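You operate a simulated robot arm through the tools that you are given. There is no shell and no other tool. Be economical: measure what you need, move in short steps, check, and stop when the job is done.

You run a simulated two-armed robot. Do the job below in one go: nothing can be reset, and whatever is moved stays where it is left.

TASK
Brush the crumbs off the table and bin the white scrap.
Fine: use the hand brush and put it back; shut the bin lid again. Set down upright: hand brush. Where these are worked on the way, their far stop is far enough and under half their travel is too little: bin lid. What is to be rubbed or washed off counts as gone when no trace of it is left.

It is judged by the outcome, as a careful person would: the job done as asked, and still so three seconds after it is handed in. It fails if anything else is knocked over, pushed out of place, dropped, spilled or broken. Lids that push on must go on centred and level and be pressed home; caps that screw on are set level and turned clockwise until they are tight.

THE ROBOT
Two 7-joint arms with two-finger parallel grippers on one trunk, on a base that drives. Base frame: it is fixed to the floor where the robot stands at the start and does not move with it; the origin is under the middle of the robot, x ahead of it, y to its left, z up. Units: mm, degrees, N and s.
The left shoulder is at the start at [50, 187, 1035], the right one opposite. With the tool pointing down near the work surface each hand reaches from about 100 to 320 mm from the robot's upright axis, wherever it stands, measured 20 degrees to its own side. Places, roughly: bin lid [-300, 1000, 600]; table top [700, -100, 700]. Payload 3.43 kg a hand.
The TCP of each hand is the grasp point between the finger pads, 30 mm short of the fingertips. In the tool frame z runs along the fingers and y along their closing line. Largest opening 94 mm; finger width 28, thickness 10; the body of the gripper, 50 by 96 mm, starts 55 mm behind the TCP.
Orientation is that of the tool frame in the base frame, as a unit quaternion [x, y, z, w]. With the fingers straight down and closing along the base's y, the tool's x points along the base's -x, its y along +y and its z along -z.

THE INTERFACE
- The arms move only by the tool arm_command. It takes "left_rows", "right_rows" or both (then of equal length, played together; a hand with none holds still); each is a list of rows, each a list of 7 numbers: the turn, a rotation vector about the base's x, y, z in degrees, then the shift along the base's x, y, z in mm, then the opening in per cent of the stroke, from 0 (shut) to 100 (fully open). In form: [[ax, ay, az, x, y, z, hand], ...]. A call has 1 to 10 rows; each row shifts and turns the commanded pose from where the row before left it. A row lasts 0.2 s, in which the tool goes at most 50 mm and 8.6 degrees; a call with a longer step from one row to the next is refused whole, and so is a gripper value outside its range. A pose out of reach is approached as far as the arm can. The call stops where the force on the tool passes 40 N (or 10 N more than at its start, if that is more) or the arm is blocked; 0.2 s more then pass. Each finger travels about 153 mm/s and halts on what it meets, pressing with about 32 N; the grip force reading is that of the motor and also rises with nothing between the fingers. The clock runs only during rows and for 0.2 s after the last one: add rows that do not move to give the fingers time. The reply holds the time, the measured pose of the TCP, the force on the tool along the base axes, the opening and the grip force, in the units named above and with some noise, with the torque about the TCP (base axes, N m) and any sound that the robot's microphone picked up.
- Cameras (640 x 400 px; columns grow to the right, rows downward): "scene" is now at [113.1, 61.6, 1181.9]; the picture's right is [0.78, -0.62, 0.00], its down [-0.39, -0.49, -0.78] and it looks along [0.49, 0.61, -0.62] (base axes); focal length 214 px, centre (320, 200). "left" rides on the left gripper at [76, -14, -102] in its tool frame; the picture's right is [0.18, 0.98, 0.00], its down [-0.75, 0.14, -0.64] and it looks along [-0.63, 0.12, 0.77] (tool axes); focal length 243 px, centre (320, 200). "right" rides on the right gripper at [76, 14, -103] in its tool frame; the picture's right is [-0.18, 0.98, 0.00], its down [-0.75, -0.14, -0.64] and it looks along [-0.63, -0.12, 0.77] (tool axes); focal length 243 px, centre (320, 200). There is no depth. A picture from a camera that has moved, and an enlarged one, comes with that camera's place and axes in the base frame and with its lens. The place of the scene camera against the robot may be out by one fixed shift of up to 18 mm in any direction.
- camera(camera): a new picture of that camera. No time passes.
- lift_body(by): slides the trunk up (or, below 0, down) by that many mm; the arms and the scene camera ride with it, the base frame stays. It gives what a move gives, with no picture.
- drive_base(legs): drives the robot by 1 to 6 legs, each [ahead, left, turn to the left] in mm, mm and degrees, along the robot's own axes; the way and the turn of a leg run together, so that a leg with both is an arc; at most 1500 mm and 180 degrees a leg. The arms and the cameras ride along, it lands a little off, and it stops where it bumps. It gives what a move gives.
- turn_head(pan, tilt): turns the head with the scene camera to pan (to the left, within 80 degrees either way) and tilt (down, from -29 to 69), counted from straight ahead of the robot. It gives what a move gives.
- zoom(camera, box): a new picture of the part [left, top, right, bottom] of that camera's present view, enlarged. No time passes.
- close_job(): hands the job in; it is judged then, once.

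Go step by step. Nothing tells you exact positions but the pictures and the camera data: compare them with the known pose of the tool, close in by small moves and look again before you grip or let go. The budget is 120 turns and 100 pictures, counting those below and the enlarged ones. Unless the task says otherwise, let go and move clear before handing in, and close with one line.

The tools are called as name(argument=value, ...) on one line, values as JSON. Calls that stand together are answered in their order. arm_command: Moves the arms, as the interface text tells. Its arguments: {"type":"object","properties":{"left_rows":{"type":"array"},"right_rows":{"type":"array"}},"required":[]} The other tools are called the same way: lift_body (by) slides the trunk up or down; drive_base (legs) drives the base; turn_head (pan, tilt) turns the head that bears the scene camera; camera (camera) takes a picture; zoom (camera, box) takes an enlarged picture of a part of a camera's view; close_job () hands the job in.

At the start:

```text
time_s: 0.0
left_eef_pos: [283.8, 324.8, 1057.2]
left_tool_rot: [0.0, 1.0, 0.0, 0.0]
left_contact_force: [-0.1, 0.1, 0.2]
left_torque: [-0.01, 0.0, -0.03]
left_opening: 93.8
left_gripper_force: 0.0
right_eef_pos: [337.2, 59.3, 1068.3]
right_tool_rot: [-0.001, 1.0, 0.0, 0.0]
right_contact_force: [0.1, -0.1, 0.1]
right_torque: [0.01, -0.03, 0.0]
right_opening: 94.1
right_gripper_force: 0.0
trunk travel left (down, up): [-250.0, 182.0]
robot x, y, heading: [1.7, 3.6, -0.3]
head pan, tilt: [51.5, 38.5]
```

scene: 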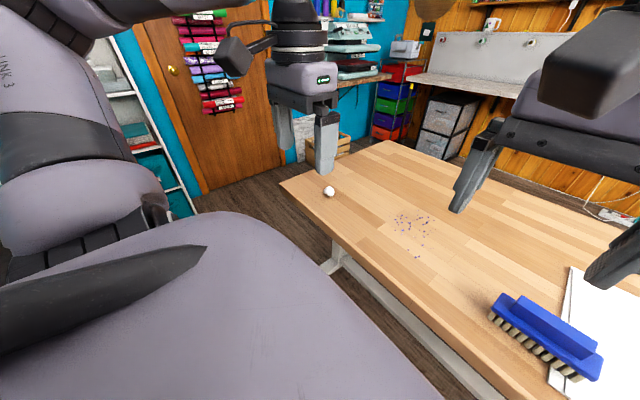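
right: 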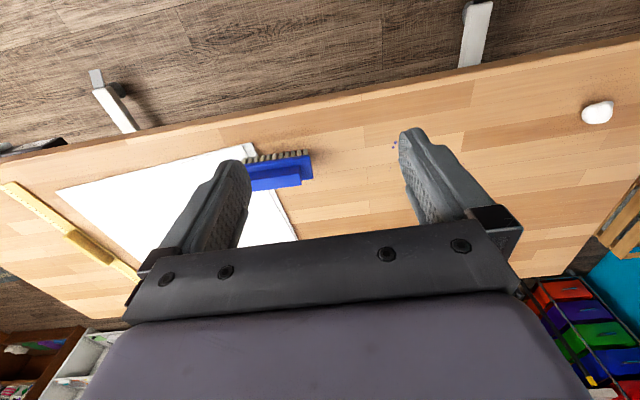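
left: 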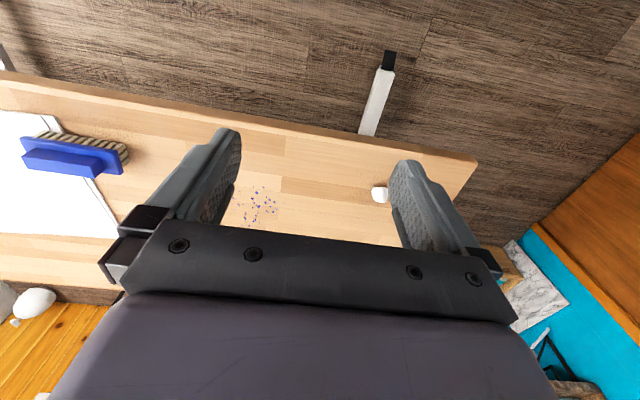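

The brush lies on the paper at roughly (536,-78), the crumbs around (641,255), and the white scrap around (546,548). I'll look at the bin and then the table in front.

turn_head(pan=80, tilt=30)

camera(camera="scene")

turn_head(pan=0, tilt=50)

camera(camera="scene")

```text
time_s: 0.9
left_eef_pos: [284.2, 325.3, 1057.0]
left_tool_rot: [0.0, 1.0, 0.001, 0.0]
left_contact_force: [-0.4, -0.2, 0.0]
left_torque: [-0.02, -0.03, -0.01]
left_opening: 94.0
left_gripper_force: 0.1
right_eef_pos: [336.4, 58.5, 1066.7]
right_tool_rot: [0.0, 1.0, -0.001, 0.0]
right_contact_force: [0.3, 0.3, 0.3]
right_torque: [0.04, 0.0, 0.0]
right_opening: 94.1
right_gripper_force: 0.1
trunk travel left (down, up): [-250.0, 182.0]
robot x, y, heading: [2.2, 3.0, 0.1]
head pan, tilt: [80.0, 30.0]
```

```text
96 pictures are left
camera scene: at [75.3, 83.5, 1195.1], right [0.98, -0.17, 0.0], down [-0.09, -0.49, -0.87], along [0.15, 0.85, -0.5], focal length 214 px, centre (320, 200)
```

scene: 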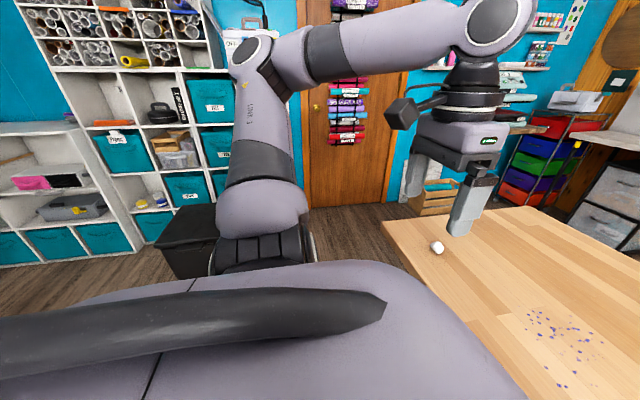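

```text
time_s: 2.5
left_eef_pos: [284.3, 324.6, 1057.0]
left_tool_rot: [0.0, 1.0, 0.0, -0.001]
left_contact_force: [0.0, 0.3, -0.7]
left_torque: [0.05, 0.0, -0.02]
left_opening: 94.0
left_gripper_force: 0.0
right_eef_pos: [336.1, 59.1, 1068.3]
right_tool_rot: [0.0, 1.0, 0.0, 0.0]
right_contact_force: [-0.4, 0.3, -0.4]
right_torque: [0.0, -0.02, -0.02]
right_opening: 94.0
right_gripper_force: 0.1
trunk travel left (down, up): [-250.0, 182.0]
robot x, y, heading: [-1.4, 2.1, -0.1]
head pan, tilt: [0.0, 50.0]
```

```text
95 pictures are left
camera scene: at [136.5, -5.5, 1165.6], right [0.0, -1.0, 0.0], down [-0.77, 0.0, -0.64], along [0.64, 0.0, -0.77], focal length 214 px, centre (320, 200)
```

scene: 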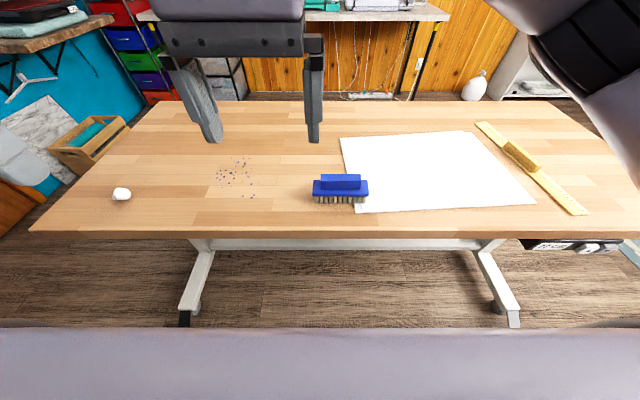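

The bin is the black box at back-left, and the table's near edge is at about x=424. I'll zoom in on the brush and bin, then drive ahead in a careful step.

zoom(camera="scene", box=[200, 140, 400, 265])

drive_base(legs=[[150, 0, 0]])

turn_head(pan=0, tilt=65)

camera(camera="scene")

```text
3.20 times, centred on (300, 202) of scene
camera zoom: at [136.5, -5.5, 1165.6], right [0.0, -1.0, 0.0], down [-0.77, 0.0, -0.64], along [0.64, 0.0, -0.77], focal length 686 px, centre (384, 192)
```

zoom: 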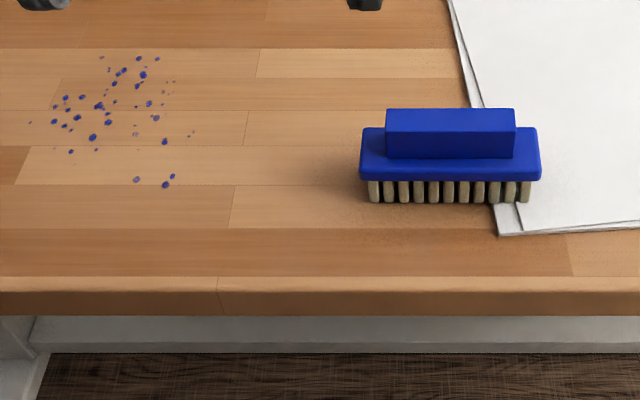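

```text
time_s: 3.8
left_eef_pos: [434.2, 325.3, 1058.2]
left_tool_rot: [-0.001, 1.0, 0.001, 0.0]
left_contact_force: [-0.2, -0.9, 0.4]
left_torque: [-0.03, 0.01, 0.01]
left_opening: 93.8
left_gripper_force: 0.1
right_eef_pos: [487.1, 59.2, 1066.5]
right_tool_rot: [0.001, 1.0, 0.001, 0.0]
right_contact_force: [0.0, 0.1, 0.7]
right_torque: [-0.01, -0.01, 0.0]
right_opening: 94.0
right_gripper_force: 0.0
trunk travel left (down, up): [-250.0, 182.0]
robot x, y, heading: [151.4, 2.5, -0.3]
head pan, tilt: [0.0, 50.0]
```

```text
time_s: 4.6
left_eef_pos: [433.4, 325.8, 1057.0]
left_tool_rot: [-0.001, 1.0, 0.0, 0.0]
left_contact_force: [0.6, -0.7, 0.2]
left_torque: [0.02, -0.01, -0.02]
left_opening: 94.2
left_gripper_force: 0.1
right_eef_pos: [485.6, 59.2, 1067.8]
right_tool_rot: [0.0, 1.0, 0.0, 0.0]
right_contact_force: [-0.5, -0.3, 0.5]
right_torque: [0.0, -0.03, 0.0]
right_opening: 94.2
right_gripper_force: 0.0
trunk travel left (down, up): [-250.0, 182.0]
robot x, y, heading: [147.7, 2.8, -0.2]
head pan, tilt: [0.0, 65.0]
```

```text
93 pictures are left
camera scene: at [269.7, -5.4, 1147.5], right [0.0, -1.0, 0.0], down [-0.91, 0.0, -0.42], along [0.42, 0.0, -0.91], focal length 214 px, centre (320, 200)
```

scene: 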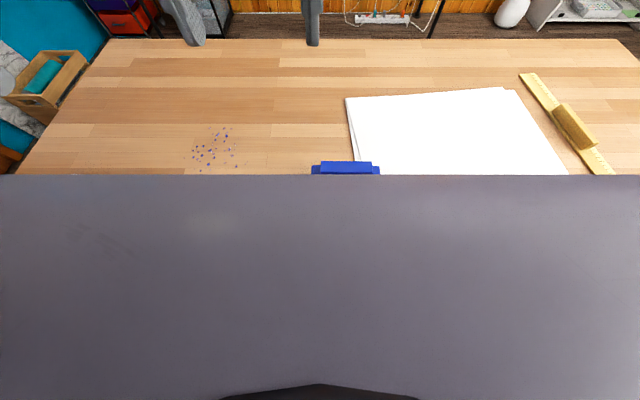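

The chest doesn't reach the table yet. I'll turn the right hand so it closes along x and move it over the brush.

arm_command(right_rows=[[0, 0, 8.5, 4, -12, 0, 100], [0, 0, 8.5, 4, -12, 0, 100], [0, 0, 8.5, 4, -12, 0, 100], [0, 0, 8.5, 4, -12, 0, 100], [0, 0, 8.5, 4, -12, 0, 100], [0, 0, 8.5, 4, -12, -10, 100], [0, 0, 8.5, 4, -12, -10, 100], [0, 0, 8.5, 4, -12, -10, 100], [0, 0, 8.5, 4, -12, -10, 100], [0, 0, 8.5, 4, -12, -10, 100]])

turn_head(pan=0, tilt=45)

camera(camera="right")

camera(camera="scene")

```text
time_s: 6.8
left_eef_pos: [432.0, 325.4, 1057.5]
left_tool_rot: [-0.001, 1.0, 0.0, 0.0]
left_contact_force: [-0.1, -1.0, -0.2]
left_torque: [-0.02, 0.0, 0.05]
left_opening: 94.3
left_gripper_force: 0.1
right_eef_pos: [497.3, -54.1, 1011.5]
right_tool_rot: [-0.676, 0.737, -0.001, 0.001]
right_contact_force: [0.3, 0.3, -1.2]
right_torque: [-0.01, 0.01, -0.02]
right_opening: 94.1
right_gripper_force: 0.0
right hand out of reach, approached as far as the arm can: row 10
trunk travel left (down, up): [-250.0, 182.0]
robot x, y, heading: [151.3, 0.3, 0.3]
head pan, tilt: [0.0, 65.0]
```

```text
time_s: 7.6
left_eef_pos: [433.3, 326.1, 1057.9]
left_tool_rot: [-0.001, 1.0, 0.0, 0.0]
left_contact_force: [-1.0, 0.3, 0.1]
left_torque: [-0.02, 0.02, 0.03]
left_opening: 94.0
left_gripper_force: 0.1
right_eef_pos: [497.1, -53.8, 1011.6]
right_tool_rot: [-0.674, 0.738, 0.0, 0.0]
right_contact_force: [-0.8, -0.6, -0.2]
right_torque: [-0.01, 0.03, 0.01]
right_opening: 94.2
right_gripper_force: 0.1
trunk travel left (down, up): [-250.0, 182.0]
robot x, y, heading: [149.0, 0.4, -0.0]
head pan, tilt: [0.0, 45.0]
```

```text
92 pictures are left
camera right: at [476.9, -128.8, 1114.4], right [-0.96, 0.27, 0.0], down [0.21, 0.74, 0.64], along [0.18, 0.62, -0.77], focal length 243 px, centre (320, 200)
```

right: 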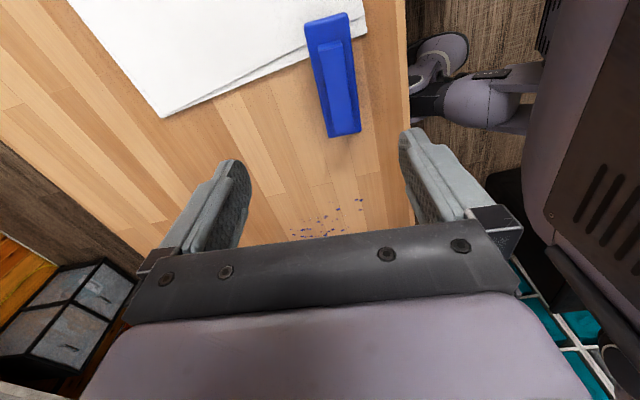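

```text
91 pictures are left
camera scene: at [290.2, -5.4, 1172.4], right [0.0, -1.0, 0.0], down [-0.71, 0.0, -0.71], along [0.71, 0.0, -0.71], focal length 214 px, centre (320, 200)
```

scene: 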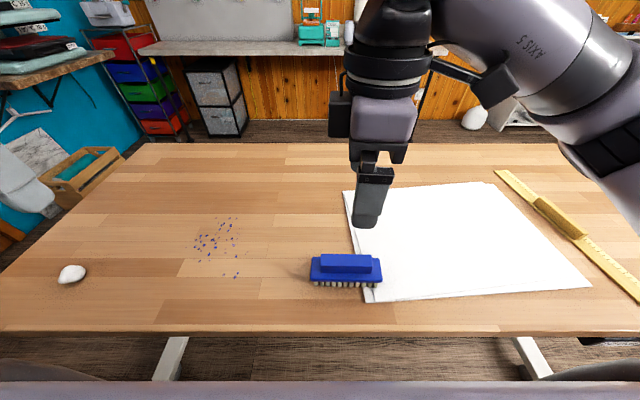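

The hand reached its limit at this height, and triangulation suggests the table sits somewhat above 700. I'll lower the hand beside the brush and look again.

arm_command(right_rows=[[0, 0, 0, -4, 0, -20, 100], [0, 0, 4, -4, 0, -20, 100], [0, 0, 1, -4, 0, -20, 100], [0, 0, 0, -4, 0, -20, 100], [0, 0, 0, 0, 0, -20, 100]])

camera(camera="right")

camera(camera="scene")

```text
time_s: 8.8
left_eef_pos: [432.9, 325.0, 1056.6]
left_tool_rot: [0.0, 1.0, 0.001, 0.0]
left_contact_force: [1.0, -0.3, 0.7]
left_torque: [0.01, 0.0, 0.0]
left_opening: 93.8
left_gripper_force: 0.0
right_eef_pos: [472.4, -53.3, 916.2]
right_tool_rot: [-0.707, 0.708, -0.002, 0.0]
right_contact_force: [0.5, -0.2, 0.1]
right_torque: [-0.01, 0.0, -0.01]
right_opening: 93.9
right_gripper_force: 0.1
right hand out of reach, approached as far as the arm can: row 2
trunk travel left (down, up): [-250.0, 182.0]
robot x, y, heading: [151.1, 2.7, 0.2]
head pan, tilt: [0.0, 45.0]
```

```text
90 pictures are left
camera right: at [459.2, -130.0, 1018.2], right [-0.98, 0.19, 0.0], down [0.14, 0.75, 0.64], along [0.12, 0.63, -0.77], focal length 243 px, centre (320, 200)
```

right: 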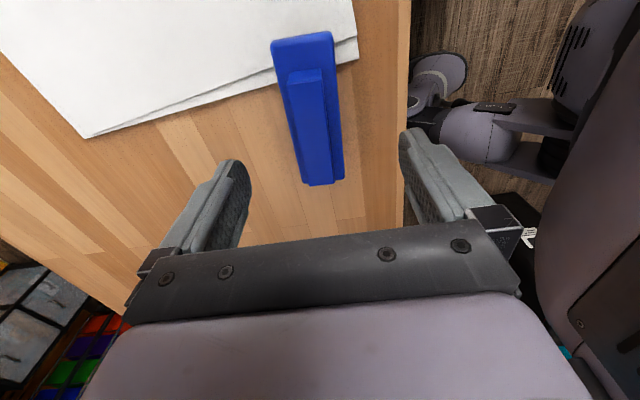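

```text
89 pictures are left
camera scene: at [290.3, -5.4, 1172.5], right [0.0, -1.0, 0.0], down [-0.71, 0.0, -0.71], along [0.71, 0.0, -0.71], focal length 214 px, centre (320, 200)
```

scene: 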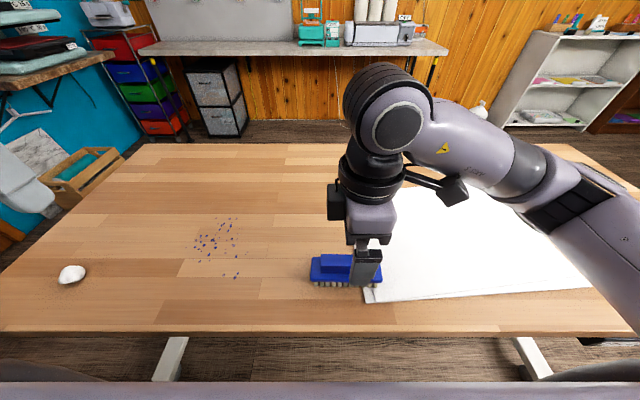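

The brush bar comes out at about (482,-37) with its top at z≈815, so the table is near 755. I'll line up over the bar.

arm_command(right_rows=[[0, 0, -3, 5, 7, 0, 100], [0, 0, 0, 5, 7, -15, 100], [0, 0, 0, 0, 0, -20, 100], [0, 0, 0, 0, 0, -15, 100]])

camera(camera="right")

zoom(camera="scene", box=[250, 200, 450, 325])

```text
time_s: 9.8
left_eef_pos: [433.4, 324.5, 1056.2]
left_tool_rot: [0.0, 1.0, 0.0, 0.0]
left_contact_force: [-0.1, 1.0, -0.2]
left_torque: [0.04, 0.0, 0.01]
left_opening: 93.9
left_gripper_force: 0.1
right_eef_pos: [485.3, -40.5, 864.4]
right_tool_rot: [-0.689, 0.725, 0.0, 0.0]
right_contact_force: [0.6, 0.1, 0.3]
right_torque: [-0.01, 0.0, 0.03]
right_opening: 93.9
right_gripper_force: 0.1
trunk travel left (down, up): [-250.0, 182.0]
robot x, y, heading: [144.6, -0.9, -0.1]
head pan, tilt: [0.0, 45.0]
```

```text
88 pictures are left
camera right: at [466.8, -116.0, 967.9], right [-0.97, 0.23, 0.0], down [0.18, 0.74, 0.64], along [0.15, 0.62, -0.77], focal length 243 px, centre (320, 200)
```

right: 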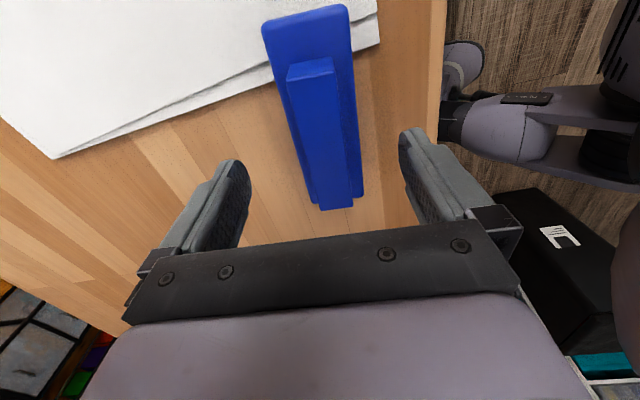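

```text
3.20 times, centred on (350, 262) of scene
camera zoom: at [290.3, -5.5, 1172.5], right [0.0, -1.0, 0.0], down [-0.71, 0.0, -0.71], along [0.71, 0.0, -0.71], focal length 686 px, centre (224, 0)
```

zoom: 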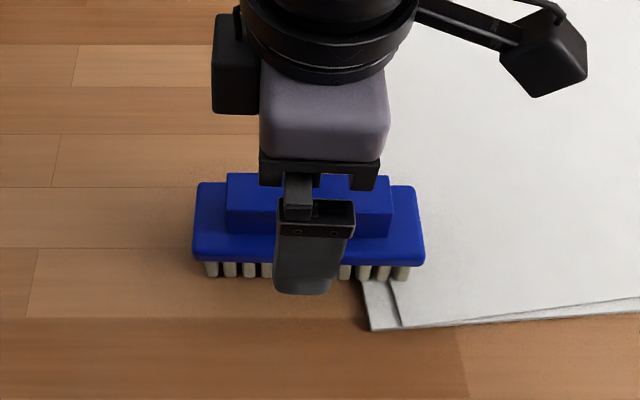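

Aligned with the bar. I'll descend so the fingertips stay just above the plate, then close.

arm_command(right_rows=[[0, 0, 0, -4, 0, -15, 100], [0, 0, 0, 0, 0, -15, 100], [0, 0, 0, 0, 0, -9, 100], [0, 0, 0, 0, 0, 0, 100]])

camera(camera="right")

zoom(camera="scene", box=[250, 200, 450, 325])

```text
time_s: 10.8
left_eef_pos: [432.6, 325.3, 1057.8]
left_tool_rot: [-0.001, 1.0, -0.001, -0.001]
left_contact_force: [1.1, 0.1, -0.3]
left_torque: [-0.02, 0.0, 0.0]
left_opening: 93.8
left_gripper_force: 0.1
right_eef_pos: [480.2, -39.3, 826.3]
right_tool_rot: [-0.688, 0.725, 0.0, 0.0]
right_contact_force: [0.0, 0.4, -0.7]
right_torque: [0.0, 0.0, -0.02]
right_opening: 93.9
right_gripper_force: 0.0
trunk travel left (down, up): [-250.0, 182.0]
robot x, y, heading: [149.9, 0.8, -0.2]
head pan, tilt: [0.0, 45.0]
```

```text
86 pictures are left
camera right: at [462.8, -115.2, 928.9], right [-0.97, 0.23, 0.0], down [0.18, 0.75, 0.64], along [0.15, 0.62, -0.77], focal length 243 px, centre (320, 200)
```

right: 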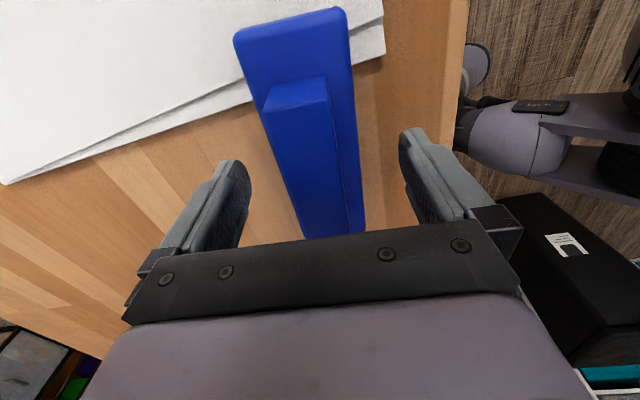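

```text
3.20 times, centred on (350, 262) of scene
camera zoom: at [290.3, -5.4, 1172.5], right [0.0, -1.0, 0.0], down [-0.71, 0.0, -0.71], along [0.71, 0.0, -0.71], focal length 686 px, centre (224, 0)
```

zoom: 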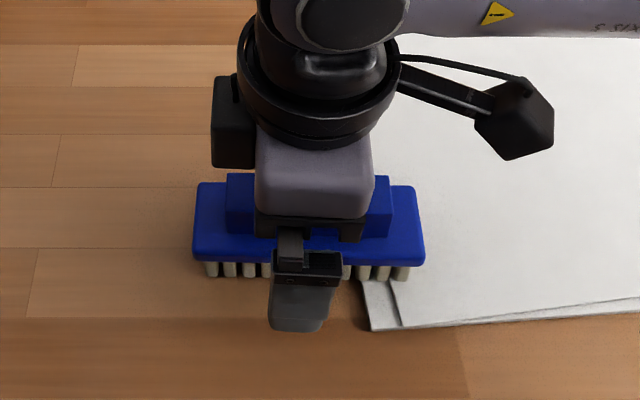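

The bar height is still uncertain, so I'll zoom in on the wrist view to measure it before closing.

zoom(camera="right", box=[160, 0, 480, 200])

```text
2.00 times, centred on (320, 100) of right
camera zoom: at [462.8, -115.2, 928.9], right [-0.97, 0.23, 0.0], down [0.18, 0.75, 0.64], along [0.15, 0.62, -0.77], focal length 485 px, centre (320, 400)
```

zoom: 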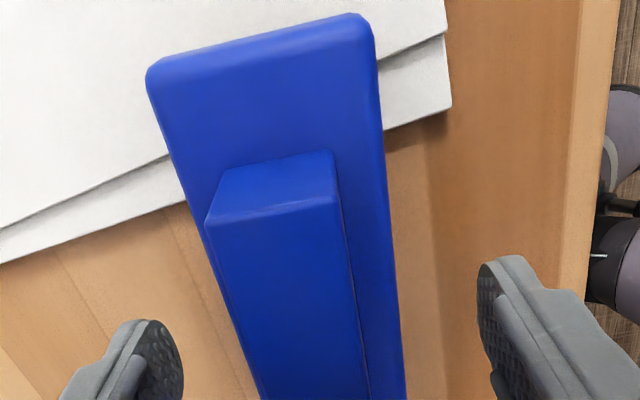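

Either way the closing width will tell me what is between the pads, so I'll close gently.

arm_command(right_rows=[[0, 0, 0, 0, 0, 0, 70], [0, 0, 0, 0, 0, 0, 50], [0, 0, 0, 0, 0, 0, 35], [0, 0, 0, 0, 0, 0, 20], [0, 0, 0, 0, 0, 0, 5], [0, 0, 0, 0, 0, 0, 0], [0, 0, 0, 0, 0, 0, 0]])

zoom(camera="right", box=[160, 50, 480, 250])

```text
time_s: 12.4
left_eef_pos: [433.3, 325.3, 1057.6]
left_tool_rot: [-0.001, 1.0, 0.0, 0.0]
left_contact_force: [0.2, -0.1, -0.5]
left_torque: [-0.03, -0.01, 0.03]
left_opening: 93.9
left_gripper_force: 0.1
right_eef_pos: [481.0, -40.3, 827.4]
right_tool_rot: [-0.688, 0.725, 0.0, 0.0]
right_contact_force: [0.6, 0.1, -0.1]
right_torque: [-0.03, -0.02, -0.01]
right_opening: 45.3
right_gripper_force: 32.3
trunk travel left (down, up): [-250.0, 182.0]
robot x, y, heading: [150.4, -0.3, 0.3]
head pan, tilt: [0.0, 45.0]
```

```text
2.00 times, centred on (320, 150) of right
camera zoom: at [462.8, -115.3, 929.2], right [-0.97, 0.23, 0.0], down [0.18, 0.75, 0.64], along [0.15, 0.62, -0.77], focal length 485 px, centre (320, 300)
```

zoom: 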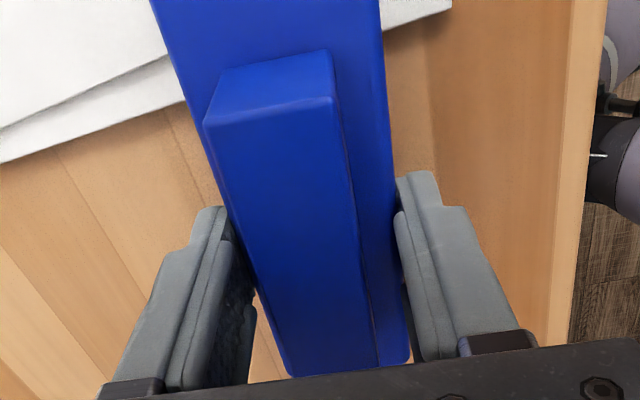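

The 45 mm opening means I have the plate, so its top is at about 813 and the bar's at about 844. I'll open, rise 20 mm and grip the bar instead.

arm_command(right_rows=[[0, 0, 0, 0, 0, 0, 60], [0, 0, 0, 0, 0, 0, 80], [0, 0, 0, 0, 0, 12, 80], [0, 0, 0, 0, 0, 8, 80], [0, 0, 0, 0, 0, 0, 50], [0, 0, 0, 0, 0, 0, 30], [0, 0, 0, 0, 0, 0, 10], [0, 0, 0, 0, 0, 0, 0], [0, 0, 0, 0, 0, 0, 0]])

zoom(camera="right", box=[160, 50, 480, 250])

```text
time_s: 14.4
left_eef_pos: [433.5, 326.2, 1057.2]
left_tool_rot: [0.0, 1.0, 0.001, 0.0]
left_contact_force: [0.4, -0.7, -0.1]
left_torque: [0.01, 0.0, 0.01]
left_opening: 94.1
left_gripper_force: 0.0
right_eef_pos: [480.2, -41.1, 845.5]
right_tool_rot: [-0.689, 0.725, -0.001, -0.001]
right_contact_force: [-0.5, 0.4, 0.8]
right_torque: [-0.03, 0.02, -0.02]
right_opening: 27.0
right_gripper_force: 31.6
trunk travel left (down, up): [-250.0, 182.0]
robot x, y, heading: [146.6, 1.3, 0.0]
head pan, tilt: [0.0, 45.0]
```

```text
2.00 times, centred on (320, 150) of right
camera zoom: at [462.7, -115.4, 948.7], right [-0.97, 0.23, 0.0], down [0.18, 0.75, 0.64], along [0.15, 0.62, -0.77], focal length 485 px, centre (320, 300)
```

zoom: 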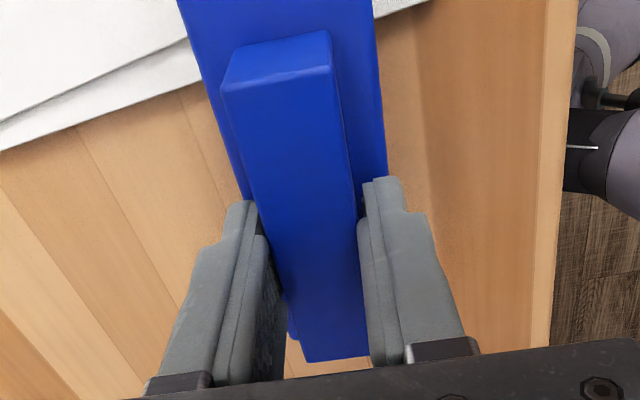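

Gripped on the bar (27 mm); the resting pose to return to is TCP (480.5,-40.5,846) at 87°. I'll lift, then drive left toward the crumbs.

arm_command(right_rows=[[0, 0, 0, 0, 0, 15, 0], [0, 0, 0, 0, 0, 25, 0], [0, 0, 0, 0, 0, 30, 0]])

drive_base(legs=[[0, 250, 0]])

camera(camera="scene")

camera(camera="right")

```text
time_s: 15.2
left_eef_pos: [434.6, 325.6, 1056.8]
left_tool_rot: [-0.001, 1.0, -0.001, 0.001]
left_contact_force: [0.1, 0.0, 0.5]
left_torque: [0.01, -0.01, 0.01]
left_opening: 94.2
left_gripper_force: 0.1
right_eef_pos: [479.4, -39.6, 917.4]
right_tool_rot: [-0.688, 0.725, 0.0, 0.0]
right_contact_force: [1.0, 0.7, 0.3]
right_torque: [-0.04, 0.0, 0.0]
right_opening: 0.0
right_gripper_force: 32.3
trunk travel left (down, up): [-250.0, 182.0]
robot x, y, heading: [149.3, -0.5, 0.1]
head pan, tilt: [0.0, 45.0]
```

```text
time_s: 18.1
left_eef_pos: [432.4, 579.2, 1057.6]
left_tool_rot: [0.0, 1.0, 0.001, 0.0]
left_contact_force: [-0.1, -0.1, -0.2]
left_torque: [0.02, -0.05, -0.05]
left_opening: 94.2
left_gripper_force: 0.1
right_eef_pos: [480.4, 214.3, 916.6]
right_tool_rot: [-0.689, 0.725, 0.0, 0.0]
right_contact_force: [-1.1, 0.4, -0.4]
right_torque: [0.04, 0.02, 0.0]
right_opening: 0.3
right_gripper_force: 32.2
trunk travel left (down, up): [-250.0, 182.0]
robot x, y, heading: [150.6, 254.5, 0.2]
head pan, tilt: [0.0, 45.0]
```

```text
81 pictures are left
camera scene: at [290.0, 248.4, 1172.5], right [0.0, -1.0, 0.0], down [-0.71, 0.0, -0.71], along [0.71, 0.0, -0.71], focal length 214 px, centre (320, 200)
```

scene: 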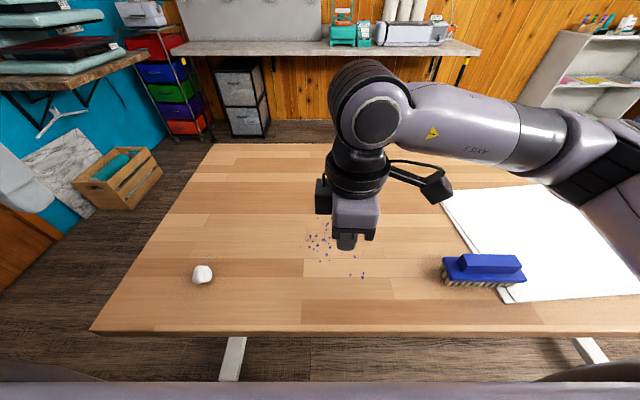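

```text
80 pictures are left
camera right: at [462.2, 139.0, 1019.2], right [-0.97, 0.23, 0.0], down [0.18, 0.75, 0.64], along [0.15, 0.62, -0.77], focal length 243 px, centre (320, 200)
```

right: 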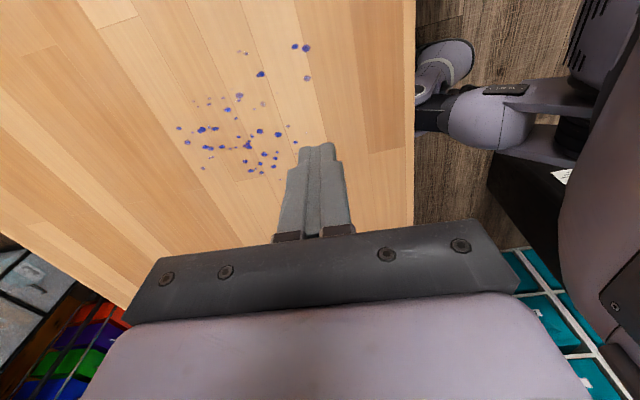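

The brush slipped out and stayed behind, still upright, because only the fingertips had caught the top of the bar. I'll open the hand, drive back and take a deeper grip.

arm_command(right_rows=[[0, 0, 0, 0, 0, 0, 30], [0, 0, 0, 0, 0, 0, 60], [0, 0, 0, 0, 0, 0, 60]])

drive_base(legs=[[0, -253, 0]])

camera(camera="right")

zoom(camera="scene", box=[250, 200, 450, 325])

```text
time_s: 18.9
left_eef_pos: [433.2, 579.1, 1057.8]
left_tool_rot: [0.0, 1.0, -0.001, 0.0]
left_contact_force: [-0.3, 0.1, 0.6]
left_torque: [0.04, 0.02, -0.01]
left_opening: 93.8
left_gripper_force: 0.1
right_eef_pos: [478.8, 214.2, 918.5]
right_tool_rot: [-0.689, 0.725, 0.0, 0.0]
right_contact_force: [0.5, -0.5, -0.1]
right_torque: [0.03, -0.03, -0.01]
right_opening: 55.7
right_gripper_force: 0.0
trunk travel left (down, up): [-250.0, 182.0]
robot x, y, heading: [148.3, 252.7, 0.2]
head pan, tilt: [0.0, 45.0]
```

```text
time_s: 21.6
left_eef_pos: [432.2, 334.1, 1056.2]
left_tool_rot: [-0.002, 1.0, -0.001, 0.0]
left_contact_force: [0.0, -0.2, 0.2]
left_torque: [-0.01, -0.04, 0.01]
left_opening: 93.9
left_gripper_force: 0.0
right_eef_pos: [480.4, -31.5, 917.0]
right_tool_rot: [-0.69, 0.724, 0.0, 0.0]
right_contact_force: [-0.4, 0.1, 0.3]
right_torque: [-0.01, -0.01, -0.01]
right_opening: 56.4
right_gripper_force: 0.0
trunk travel left (down, up): [-250.0, 182.0]
robot x, y, heading: [147.2, 8.7, 0.0]
head pan, tilt: [0.0, 45.0]
```

```text
79 pictures are left
camera right: at [462.8, -106.2, 1019.2], right [-0.97, 0.23, 0.0], down [0.18, 0.75, 0.64], along [0.15, 0.62, -0.77], focal length 243 px, centre (320, 200)
```

right: 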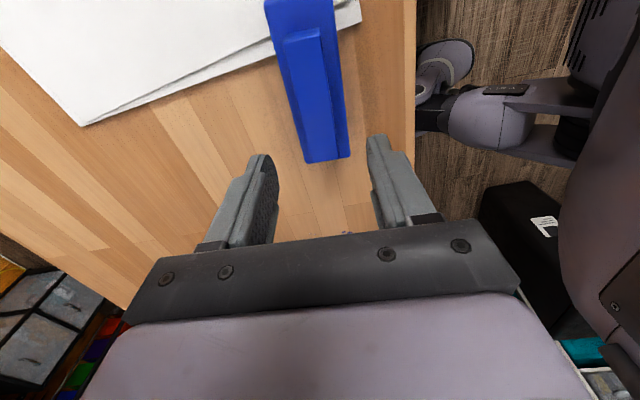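

```text
3.20 times, centred on (350, 262) of scene
camera zoom: at [290.5, 2.9, 1172.5], right [0.0, -1.0, 0.0], down [-0.71, 0.0, -0.71], along [0.71, 0.0, -0.71], focal length 686 px, centre (224, 0)
```

zoom: 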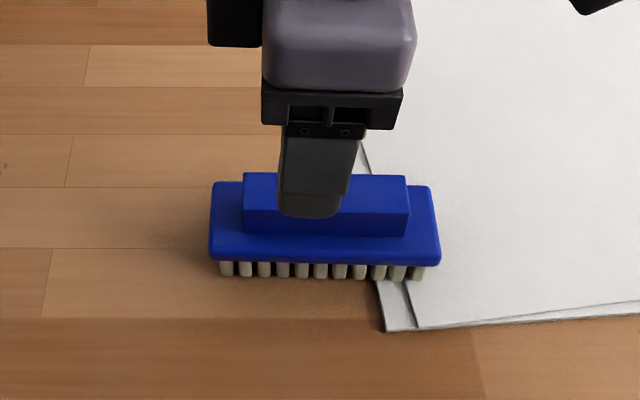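

The brush hasn't moved. I'll go down around the bar with a narrow opening, feeling for the plate.

arm_command(right_rows=[[0, 0, 0, 0, -9, -20, 60], [0, 0, 0, 0, 0, -25, 55], [0, 0, 0, 0, 0, -18, 45], [0, 0, 0, 0, 0, -7, 42], [0, 0, 0, 0, 0, -4, 42], [0, 0, 0, 0, 0, 0, 42]])

zoom(camera="right", box=[160, 50, 480, 250])

```text
time_s: 23.0
left_eef_pos: [431.2, 334.5, 1058.2]
left_tool_rot: [-0.001, 1.0, 0.0, 0.002]
left_contact_force: [-0.2, 0.4, 0.1]
left_torque: [0.0, 0.02, -0.02]
left_opening: 93.8
left_gripper_force: 0.1
right_eef_pos: [480.1, -40.6, 844.5]
right_tool_rot: [-0.69, 0.724, -0.001, 0.003]
right_contact_force: [-1.9, -4.1, 32.2]
right_torque: [-0.54, 0.13, 0.15]
right_opening: 39.2
right_gripper_force: 0.1
trunk travel left (down, up): [-250.0, 182.0]
robot x, y, heading: [149.4, 9.4, 0.1]
head pan, tilt: [0.0, 45.0]
```

```text
2.00 times, centred on (320, 150) of right
camera zoom: at [461.5, -115.9, 947.3], right [-0.97, 0.23, -0.01], down [0.17, 0.74, 0.64], along [0.15, 0.63, -0.76], focal length 485 px, centre (320, 300)
```

zoom: 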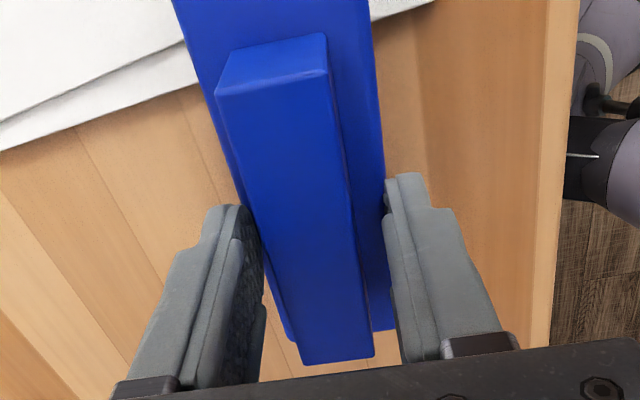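

Contact with the plate at 844.5, so its top is at about 814. I'll back off 2 mm, grip, and lift very slowly, checking whether it holds.

arm_command(right_rows=[[0, 0, 0, 0, 0, 3, 42], [0, 0, 0, 0, 0, 0, 30], [0, 0, 0, 0, 0, 0, 15], [0, 0, 0, 0, 0, 0, 0], [0, 0, 0, 0, 0, 0, 0], [0, 0, 0, 0, 0, 0, 0], [0, 0, 0, 0, 0, 2, 0], [0, 0, 0, 0, 0, 4, 0], [0, 0, 0, 0, 0, 4, 0]])

camera(camera="right")

zoom(camera="scene", box=[250, 200, 450, 325])

```text
time_s: 25.0
left_eef_pos: [432.7, 333.9, 1057.5]
left_tool_rot: [-0.002, 1.0, -0.001, 0.0]
left_contact_force: [-0.1, 0.5, -0.1]
left_torque: [0.0, -0.01, 0.01]
left_opening: 94.2
left_gripper_force: 0.2
right_eef_pos: [480.0, -40.4, 855.4]
right_tool_rot: [-0.689, 0.725, 0.0, 0.0]
right_contact_force: [0.0, 0.1, -2.0]
right_torque: [-0.03, 0.01, 0.0]
right_opening: 27.2
right_gripper_force: 32.1
trunk travel left (down, up): [-250.0, 182.0]
robot x, y, heading: [146.4, 5.4, 0.3]
head pan, tilt: [0.0, 45.0]
```

```text
76 pictures are left
camera right: at [462.3, -115.3, 957.5], right [-0.97, 0.23, 0.0], down [0.18, 0.75, 0.64], along [0.15, 0.62, -0.77], focal length 243 px, centre (320, 200)
```

right: 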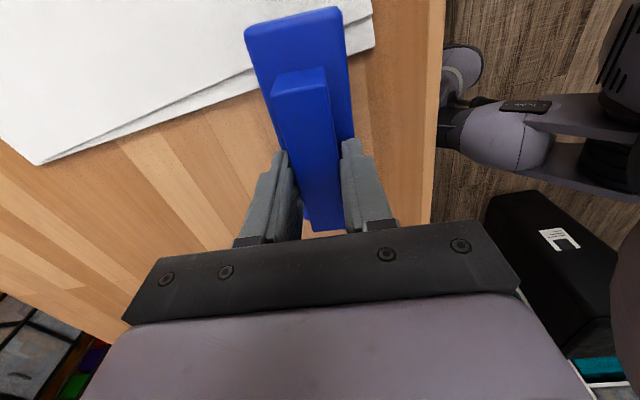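

```text
3.20 times, centred on (350, 262) of scene
camera zoom: at [290.5, 3.0, 1172.4], right [0.0, -1.0, 0.0], down [-0.71, 0.0, -0.71], along [0.71, 0.0, -0.71], focal length 686 px, centre (224, 0)
```

zoom: 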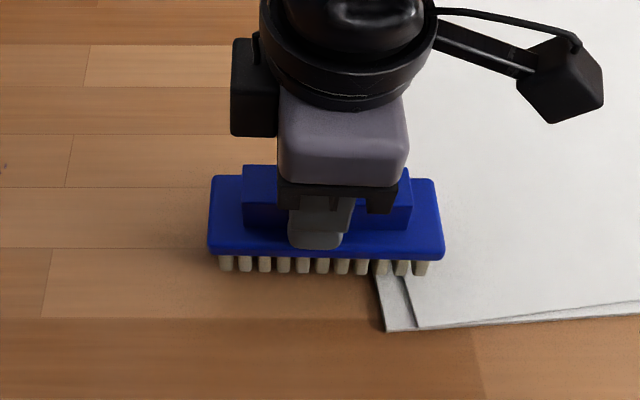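

It's holding (about 2 N). I'll keep lifting gently and check for creep.

arm_command(right_rows=[[0, 0, 0, 0, 0, 5, 0], [0, 0, 0, 0, 0, 6, 0], [0, 0, 0, 0, 0, 7, 0], [0, 0, 0, 0, 0, 7, 0], [0, 0, 0, 0, 0, 7, 0], [0, 0, 0, 0, 0, 6, 0], [0, 0, 0, 0, 0, 4, 0], [0, 0, 0, 0, 0, 0, 0]])

zoom(camera="right", box=[160, 50, 480, 250])

zoom(camera="scene", box=[250, 200, 450, 325])

```text
time_s: 26.8
left_eef_pos: [433.1, 333.6, 1057.5]
left_tool_rot: [-0.002, 1.0, 0.0, 0.0]
left_contact_force: [0.5, 0.7, 0.9]
left_torque: [0.03, 0.01, 0.0]
left_opening: 94.0
left_gripper_force: 0.1
right_eef_pos: [479.7, -38.9, 897.4]
right_tool_rot: [-0.69, 0.724, 0.0, 0.0]
right_contact_force: [-0.2, 0.9, -0.5]
right_torque: [0.01, 0.01, 0.02]
right_opening: 27.5
right_gripper_force: 31.9
trunk travel left (down, up): [-250.0, 182.0]
robot x, y, heading: [146.4, 9.0, 0.2]
head pan, tilt: [0.0, 45.0]
```

```text
2.00 times, centred on (320, 150) of right
camera zoom: at [462.8, -114.6, 1000.2], right [-0.97, 0.23, 0.0], down [0.18, 0.75, 0.64], along [0.15, 0.62, -0.77], focal length 485 px, centre (320, 300)
```

zoom: 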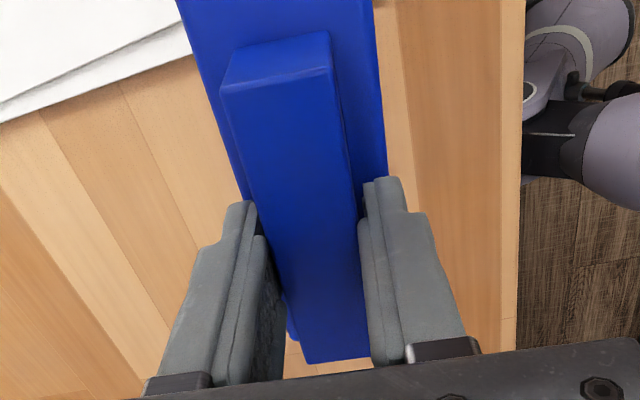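

```text
3.20 times, centred on (350, 262) of scene
camera zoom: at [290.6, 3.0, 1172.5], right [0.0, -1.0, 0.0], down [-0.71, 0.0, -0.71], along [0.71, 0.0, -0.71], focal length 686 px, centre (224, 0)
```

zoom: 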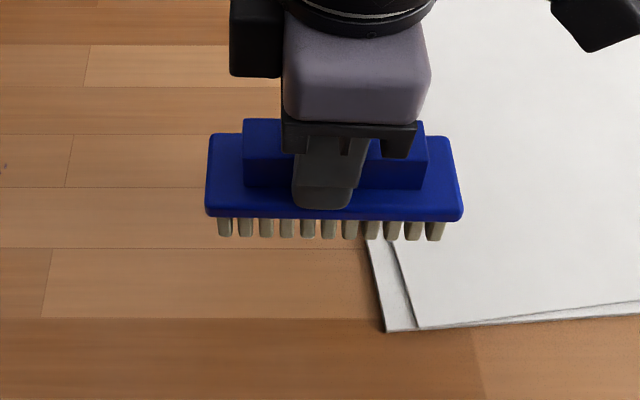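

The grip is firm this time. I'll drive left to the crumbs.

drive_base(legs=[[0, 270, 0]])

camera(camera="scene")

camera(camera="right")

```text
time_s: 29.8
left_eef_pos: [431.1, 604.7, 1056.8]
left_tool_rot: [-0.003, 1.0, 0.001, -0.001]
left_contact_force: [0.4, -0.5, 0.6]
left_torque: [0.0, 0.02, -0.05]
left_opening: 93.9
left_gripper_force: 0.0
right_eef_pos: [479.8, 231.9, 898.0]
right_tool_rot: [-0.69, 0.724, 0.0, 0.0]
right_contact_force: [-0.2, 1.0, -1.6]
right_torque: [0.04, -0.01, -0.02]
right_opening: 27.2
right_gripper_force: 31.9
trunk travel left (down, up): [-250.0, 182.0]
robot x, y, heading: [148.2, 278.8, 0.2]
head pan, tilt: [0.0, 45.0]
```

```text
72 pictures are left
camera scene: at [289.6, 273.7, 1172.5], right [0.0, -1.0, 0.0], down [-0.71, 0.0, -0.71], along [0.71, 0.0, -0.71], focal length 214 px, centre (320, 200)
```

scene: 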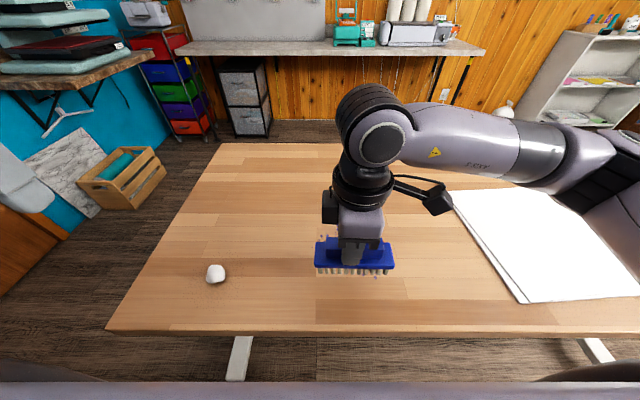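

```text
71 pictures are left
camera right: at [462.1, 156.3, 1000.1], right [-0.97, 0.23, 0.0], down [0.18, 0.75, 0.64], along [0.15, 0.62, -0.77], focal length 243 px, centre (320, 200)
```

right: 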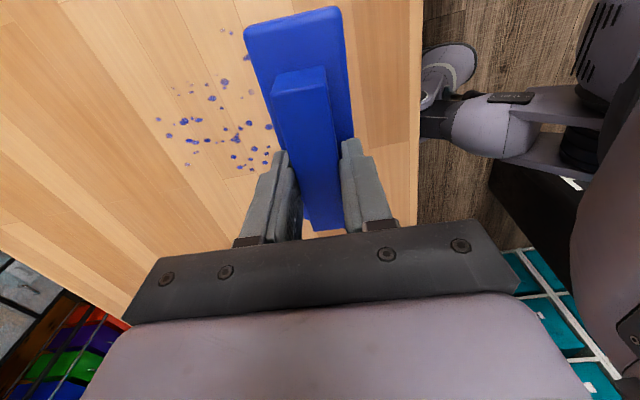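

Crumbs span about x 478–636, y 158–276. I'll move the base 60 mm nearer and turn the brush lengthwise along x so it covers them within reach.

drive_base(legs=[[60, 0, 0]])

arm_command(right_rows=[[0, 0, -8, 0, 0, 0, 0], [0, 0, -8, 0, 0, 0, 0], [0, 0, -8, 0, 0, 0, 0], [0, 0, -8, 0, 0, 0, 0], [0, 0, -8, 0, 0, 0, 0], [0, 0, -8, 0, 0, 0, 0], [0, 0, -8, 0, 0, 0, 0], [0, 0, -8, 0, 0, 0, 0], [0, 0, -8, 0, 0, 0, 0], [0, 0, -8, 0, 0, 0, 0]])

camera(camera="scene")

camera(camera="right")

```text
time_s: 30.9
left_eef_pos: [492.3, 602.7, 1057.4]
left_tool_rot: [-0.004, 1.0, -0.001, 0.0]
left_contact_force: [-0.4, -0.7, 0.0]
left_torque: [-0.02, -0.03, -0.01]
left_opening: 94.0
left_gripper_force: 0.1
right_eef_pos: [541.5, 229.3, 897.7]
right_tool_rot: [-0.691, 0.723, 0.002, -0.001]
right_contact_force: [-0.1, 0.4, -1.5]
right_torque: [0.02, 0.01, 0.0]
right_opening: 27.2
right_gripper_force: 32.3
trunk travel left (down, up): [-250.0, 182.0]
robot x, y, heading: [211.8, 276.9, 0.6]
head pan, tilt: [0.0, 45.0]
stopped in leg 1: the robot was blocked; the commanded pose is now the measured one
```

```text
time_s: 33.1
left_eef_pos: [492.7, 603.9, 1057.2]
left_tool_rot: [-0.003, 1.0, 0.0, 0.0]
left_contact_force: [0.4, 0.8, 0.6]
left_torque: [0.04, 0.0, 0.02]
left_opening: 94.1
left_gripper_force: 0.0
right_eef_pos: [540.0, 229.8, 898.1]
right_tool_rot: [-0.063, 0.998, 0.001, 0.0]
right_contact_force: [0.1, 0.8, -1.6]
right_torque: [0.0, -0.01, -0.02]
right_opening: 23.1
right_gripper_force: 32.4
trunk travel left (down, up): [-250.0, 182.0]
robot x, y, heading: [210.4, 281.1, 0.2]
head pan, tilt: [0.0, 45.0]
```

```text
70 pictures are left
camera scene: at [351.5, 271.3, 1172.5], right [0.01, -1.0, 0.0], down [-0.71, 0.0, -0.71], along [0.71, 0.0, -0.71], focal length 214 px, centre (320, 200)
```

scene: 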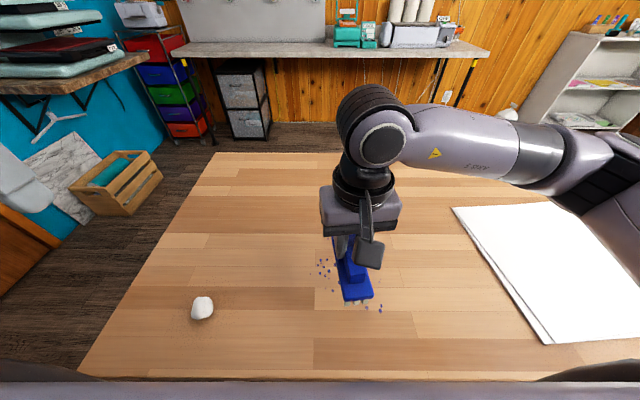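

```text
69 pictures are left
camera right: at [464.0, 233.8, 999.7], right [0.06, 1.0, 0.0], down [0.77, -0.05, 0.64], along [0.64, -0.04, -0.77], focal length 243 px, centre (320, 200)
```

right: 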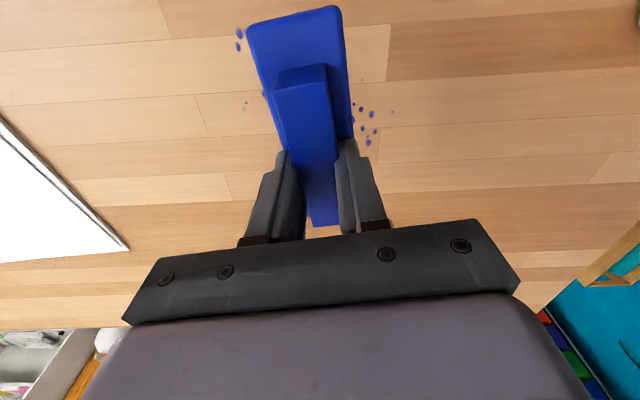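

The base touched something at x≈211, so I'll back off 12 mm and check the grip, since the opening reads 23 instead of 27.

drive_base(legs=[[-12, 0, 0]])

zoom(camera="right", box=[160, 50, 480, 250])

zoom(camera="scene", box=[250, 200, 450, 325])

```text
time_s: 33.9
left_eef_pos: [480.2, 602.8, 1057.1]
left_tool_rot: [-0.003, 1.0, 0.0, 0.0]
left_contact_force: [-0.3, 0.4, 0.5]
left_torque: [0.02, -0.01, -0.03]
left_opening: 94.0
left_gripper_force: 0.0
right_eef_pos: [528.8, 230.6, 898.6]
right_tool_rot: [-0.064, 0.998, 0.0, 0.0]
right_contact_force: [0.0, -0.1, -1.6]
right_torque: [-0.01, -0.02, 0.0]
right_opening: 23.5
right_gripper_force: 31.6
trunk travel left (down, up): [-250.0, 182.0]
robot x, y, heading: [200.5, 274.5, 0.3]
head pan, tilt: [0.0, 45.0]
```

```text
2.00 times, centred on (320, 150) of right
camera zoom: at [451.8, 233.7, 999.7], right [0.06, 1.0, 0.0], down [0.77, -0.04, 0.64], along [0.64, -0.04, -0.77], focal length 485 px, centre (320, 300)
```

zoom: 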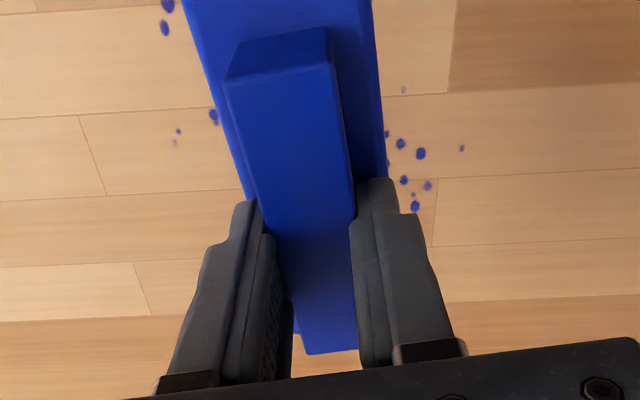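

```text
3.20 times, centred on (350, 262) of scene
camera zoom: at [339.2, 271.4, 1172.6], right [0.01, -1.0, 0.0], down [-0.71, 0.0, -0.71], along [0.71, 0.0, -0.71], focal length 686 px, centre (224, 0)
```

zoom: 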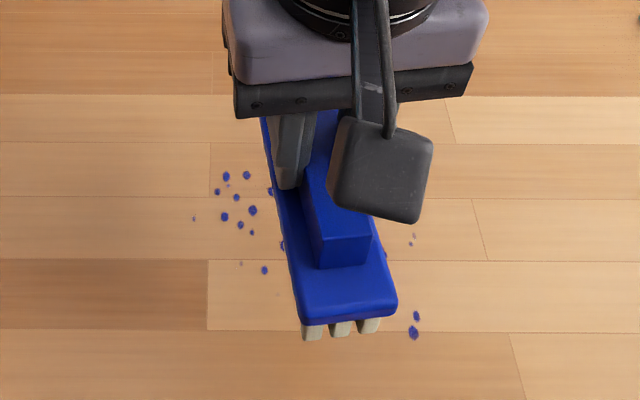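

The bar has simply aligned itself to the pads, and the hold is fine. I'll square up to the x axis, lower gently until the bristles touch, and try a first rub.

arm_command(right_rows=[[0, 0, -4, 0, 5, -8, 0], [0, 0, -3, 0, 5, -10, 0], [0, 0, 0, 0, 5, -10, 0], [0, 0, 0, 0, 5, -10, 0], [0, 0, 0, 0, 5, -6, 0], [0, 0, 0, 0, 5, -4, 0], [0, 0, 0, 0, 5, -3, 0], [0, 0, 0, 0, 0, -2, 0], [0, 0, 0, 0, 0, 0, 0]])

```text
time_s: 35.9
left_eef_pos: [480.9, 603.6, 1056.7]
left_tool_rot: [-0.003, 1.0, 0.001, 0.001]
left_contact_force: [0.0, 0.3, 0.4]
left_torque: [0.01, 0.03, 0.03]
left_opening: 94.1
left_gripper_force: 0.0
right_eef_pos: [527.3, 264.1, 845.7]
right_tool_rot: [-0.003, 1.0, 0.001, 0.001]
right_contact_force: [-4.9, -4.8, 18.4]
right_torque: [-0.28, -0.66, -0.26]
right_opening: 23.4
right_gripper_force: 31.8
trunk travel left (down, up): [-250.0, 182.0]
robot x, y, heading: [201.8, 278.5, 0.4]
head pan, tilt: [0.0, 45.0]
```

Contact with 18 N at z≈846. I'll ease up 1 mm and stroke toward -y.

arm_command(right_rows=[[0, 0, 0, 0, -4, 1, 0], [0, 0, 0, 0, -12, 0, 0], [0, 0, 0, 0, -14, 0, 0], [0, 0, 0, 0, -14, 0, 0], [0, 0, 0, 0, -14, 0, 0], [0, 0, 0, 0, -14, 0, 0], [0, 0, 0, 0, -14, 0, 0], [0, 0, 0, 0, -14, 0, 0], [0, 0, 0, 0, -12, 0, 0], [0, 0, 0, 0, 0, 0, 0]])

zoom(camera="scene", box=[240, 200, 440, 325])

```text
time_s: 38.1
left_eef_pos: [479.9, 603.8, 1056.2]
left_tool_rot: [-0.003, 1.0, 0.0, 0.001]
left_contact_force: [0.9, 1.0, 0.2]
left_torque: [0.01, 0.02, -0.02]
left_opening: 93.8
left_gripper_force: 0.2
right_eef_pos: [527.9, 153.3, 844.6]
right_tool_rot: [-0.003, 1.0, 0.0, 0.0]
right_contact_force: [0.8, 5.3, 18.8]
right_torque: [0.17, -0.36, 0.1]
right_opening: 23.4
right_gripper_force: 32.1
trunk travel left (down, up): [-250.0, 182.0]
robot x, y, heading: [198.9, 273.3, 0.4]
head pan, tilt: [0.0, 45.0]
```

```text
3.20 times, centred on (340, 262) of scene
camera zoom: at [338.6, 272.2, 1172.8], right [0.01, -1.0, 0.0], down [-0.71, 0.0, -0.71], along [0.71, 0.0, -0.71], focal length 686 px, centre (256, 0)
```

zoom: 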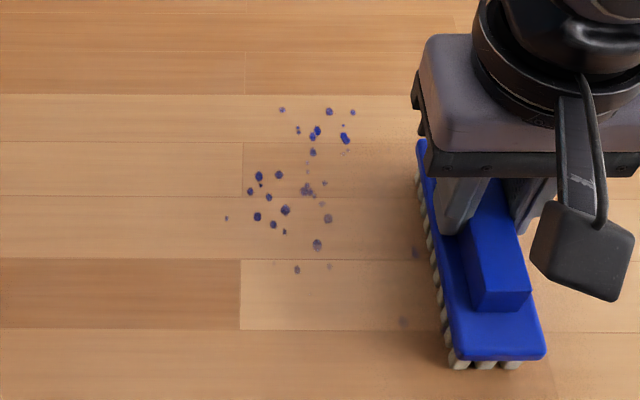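

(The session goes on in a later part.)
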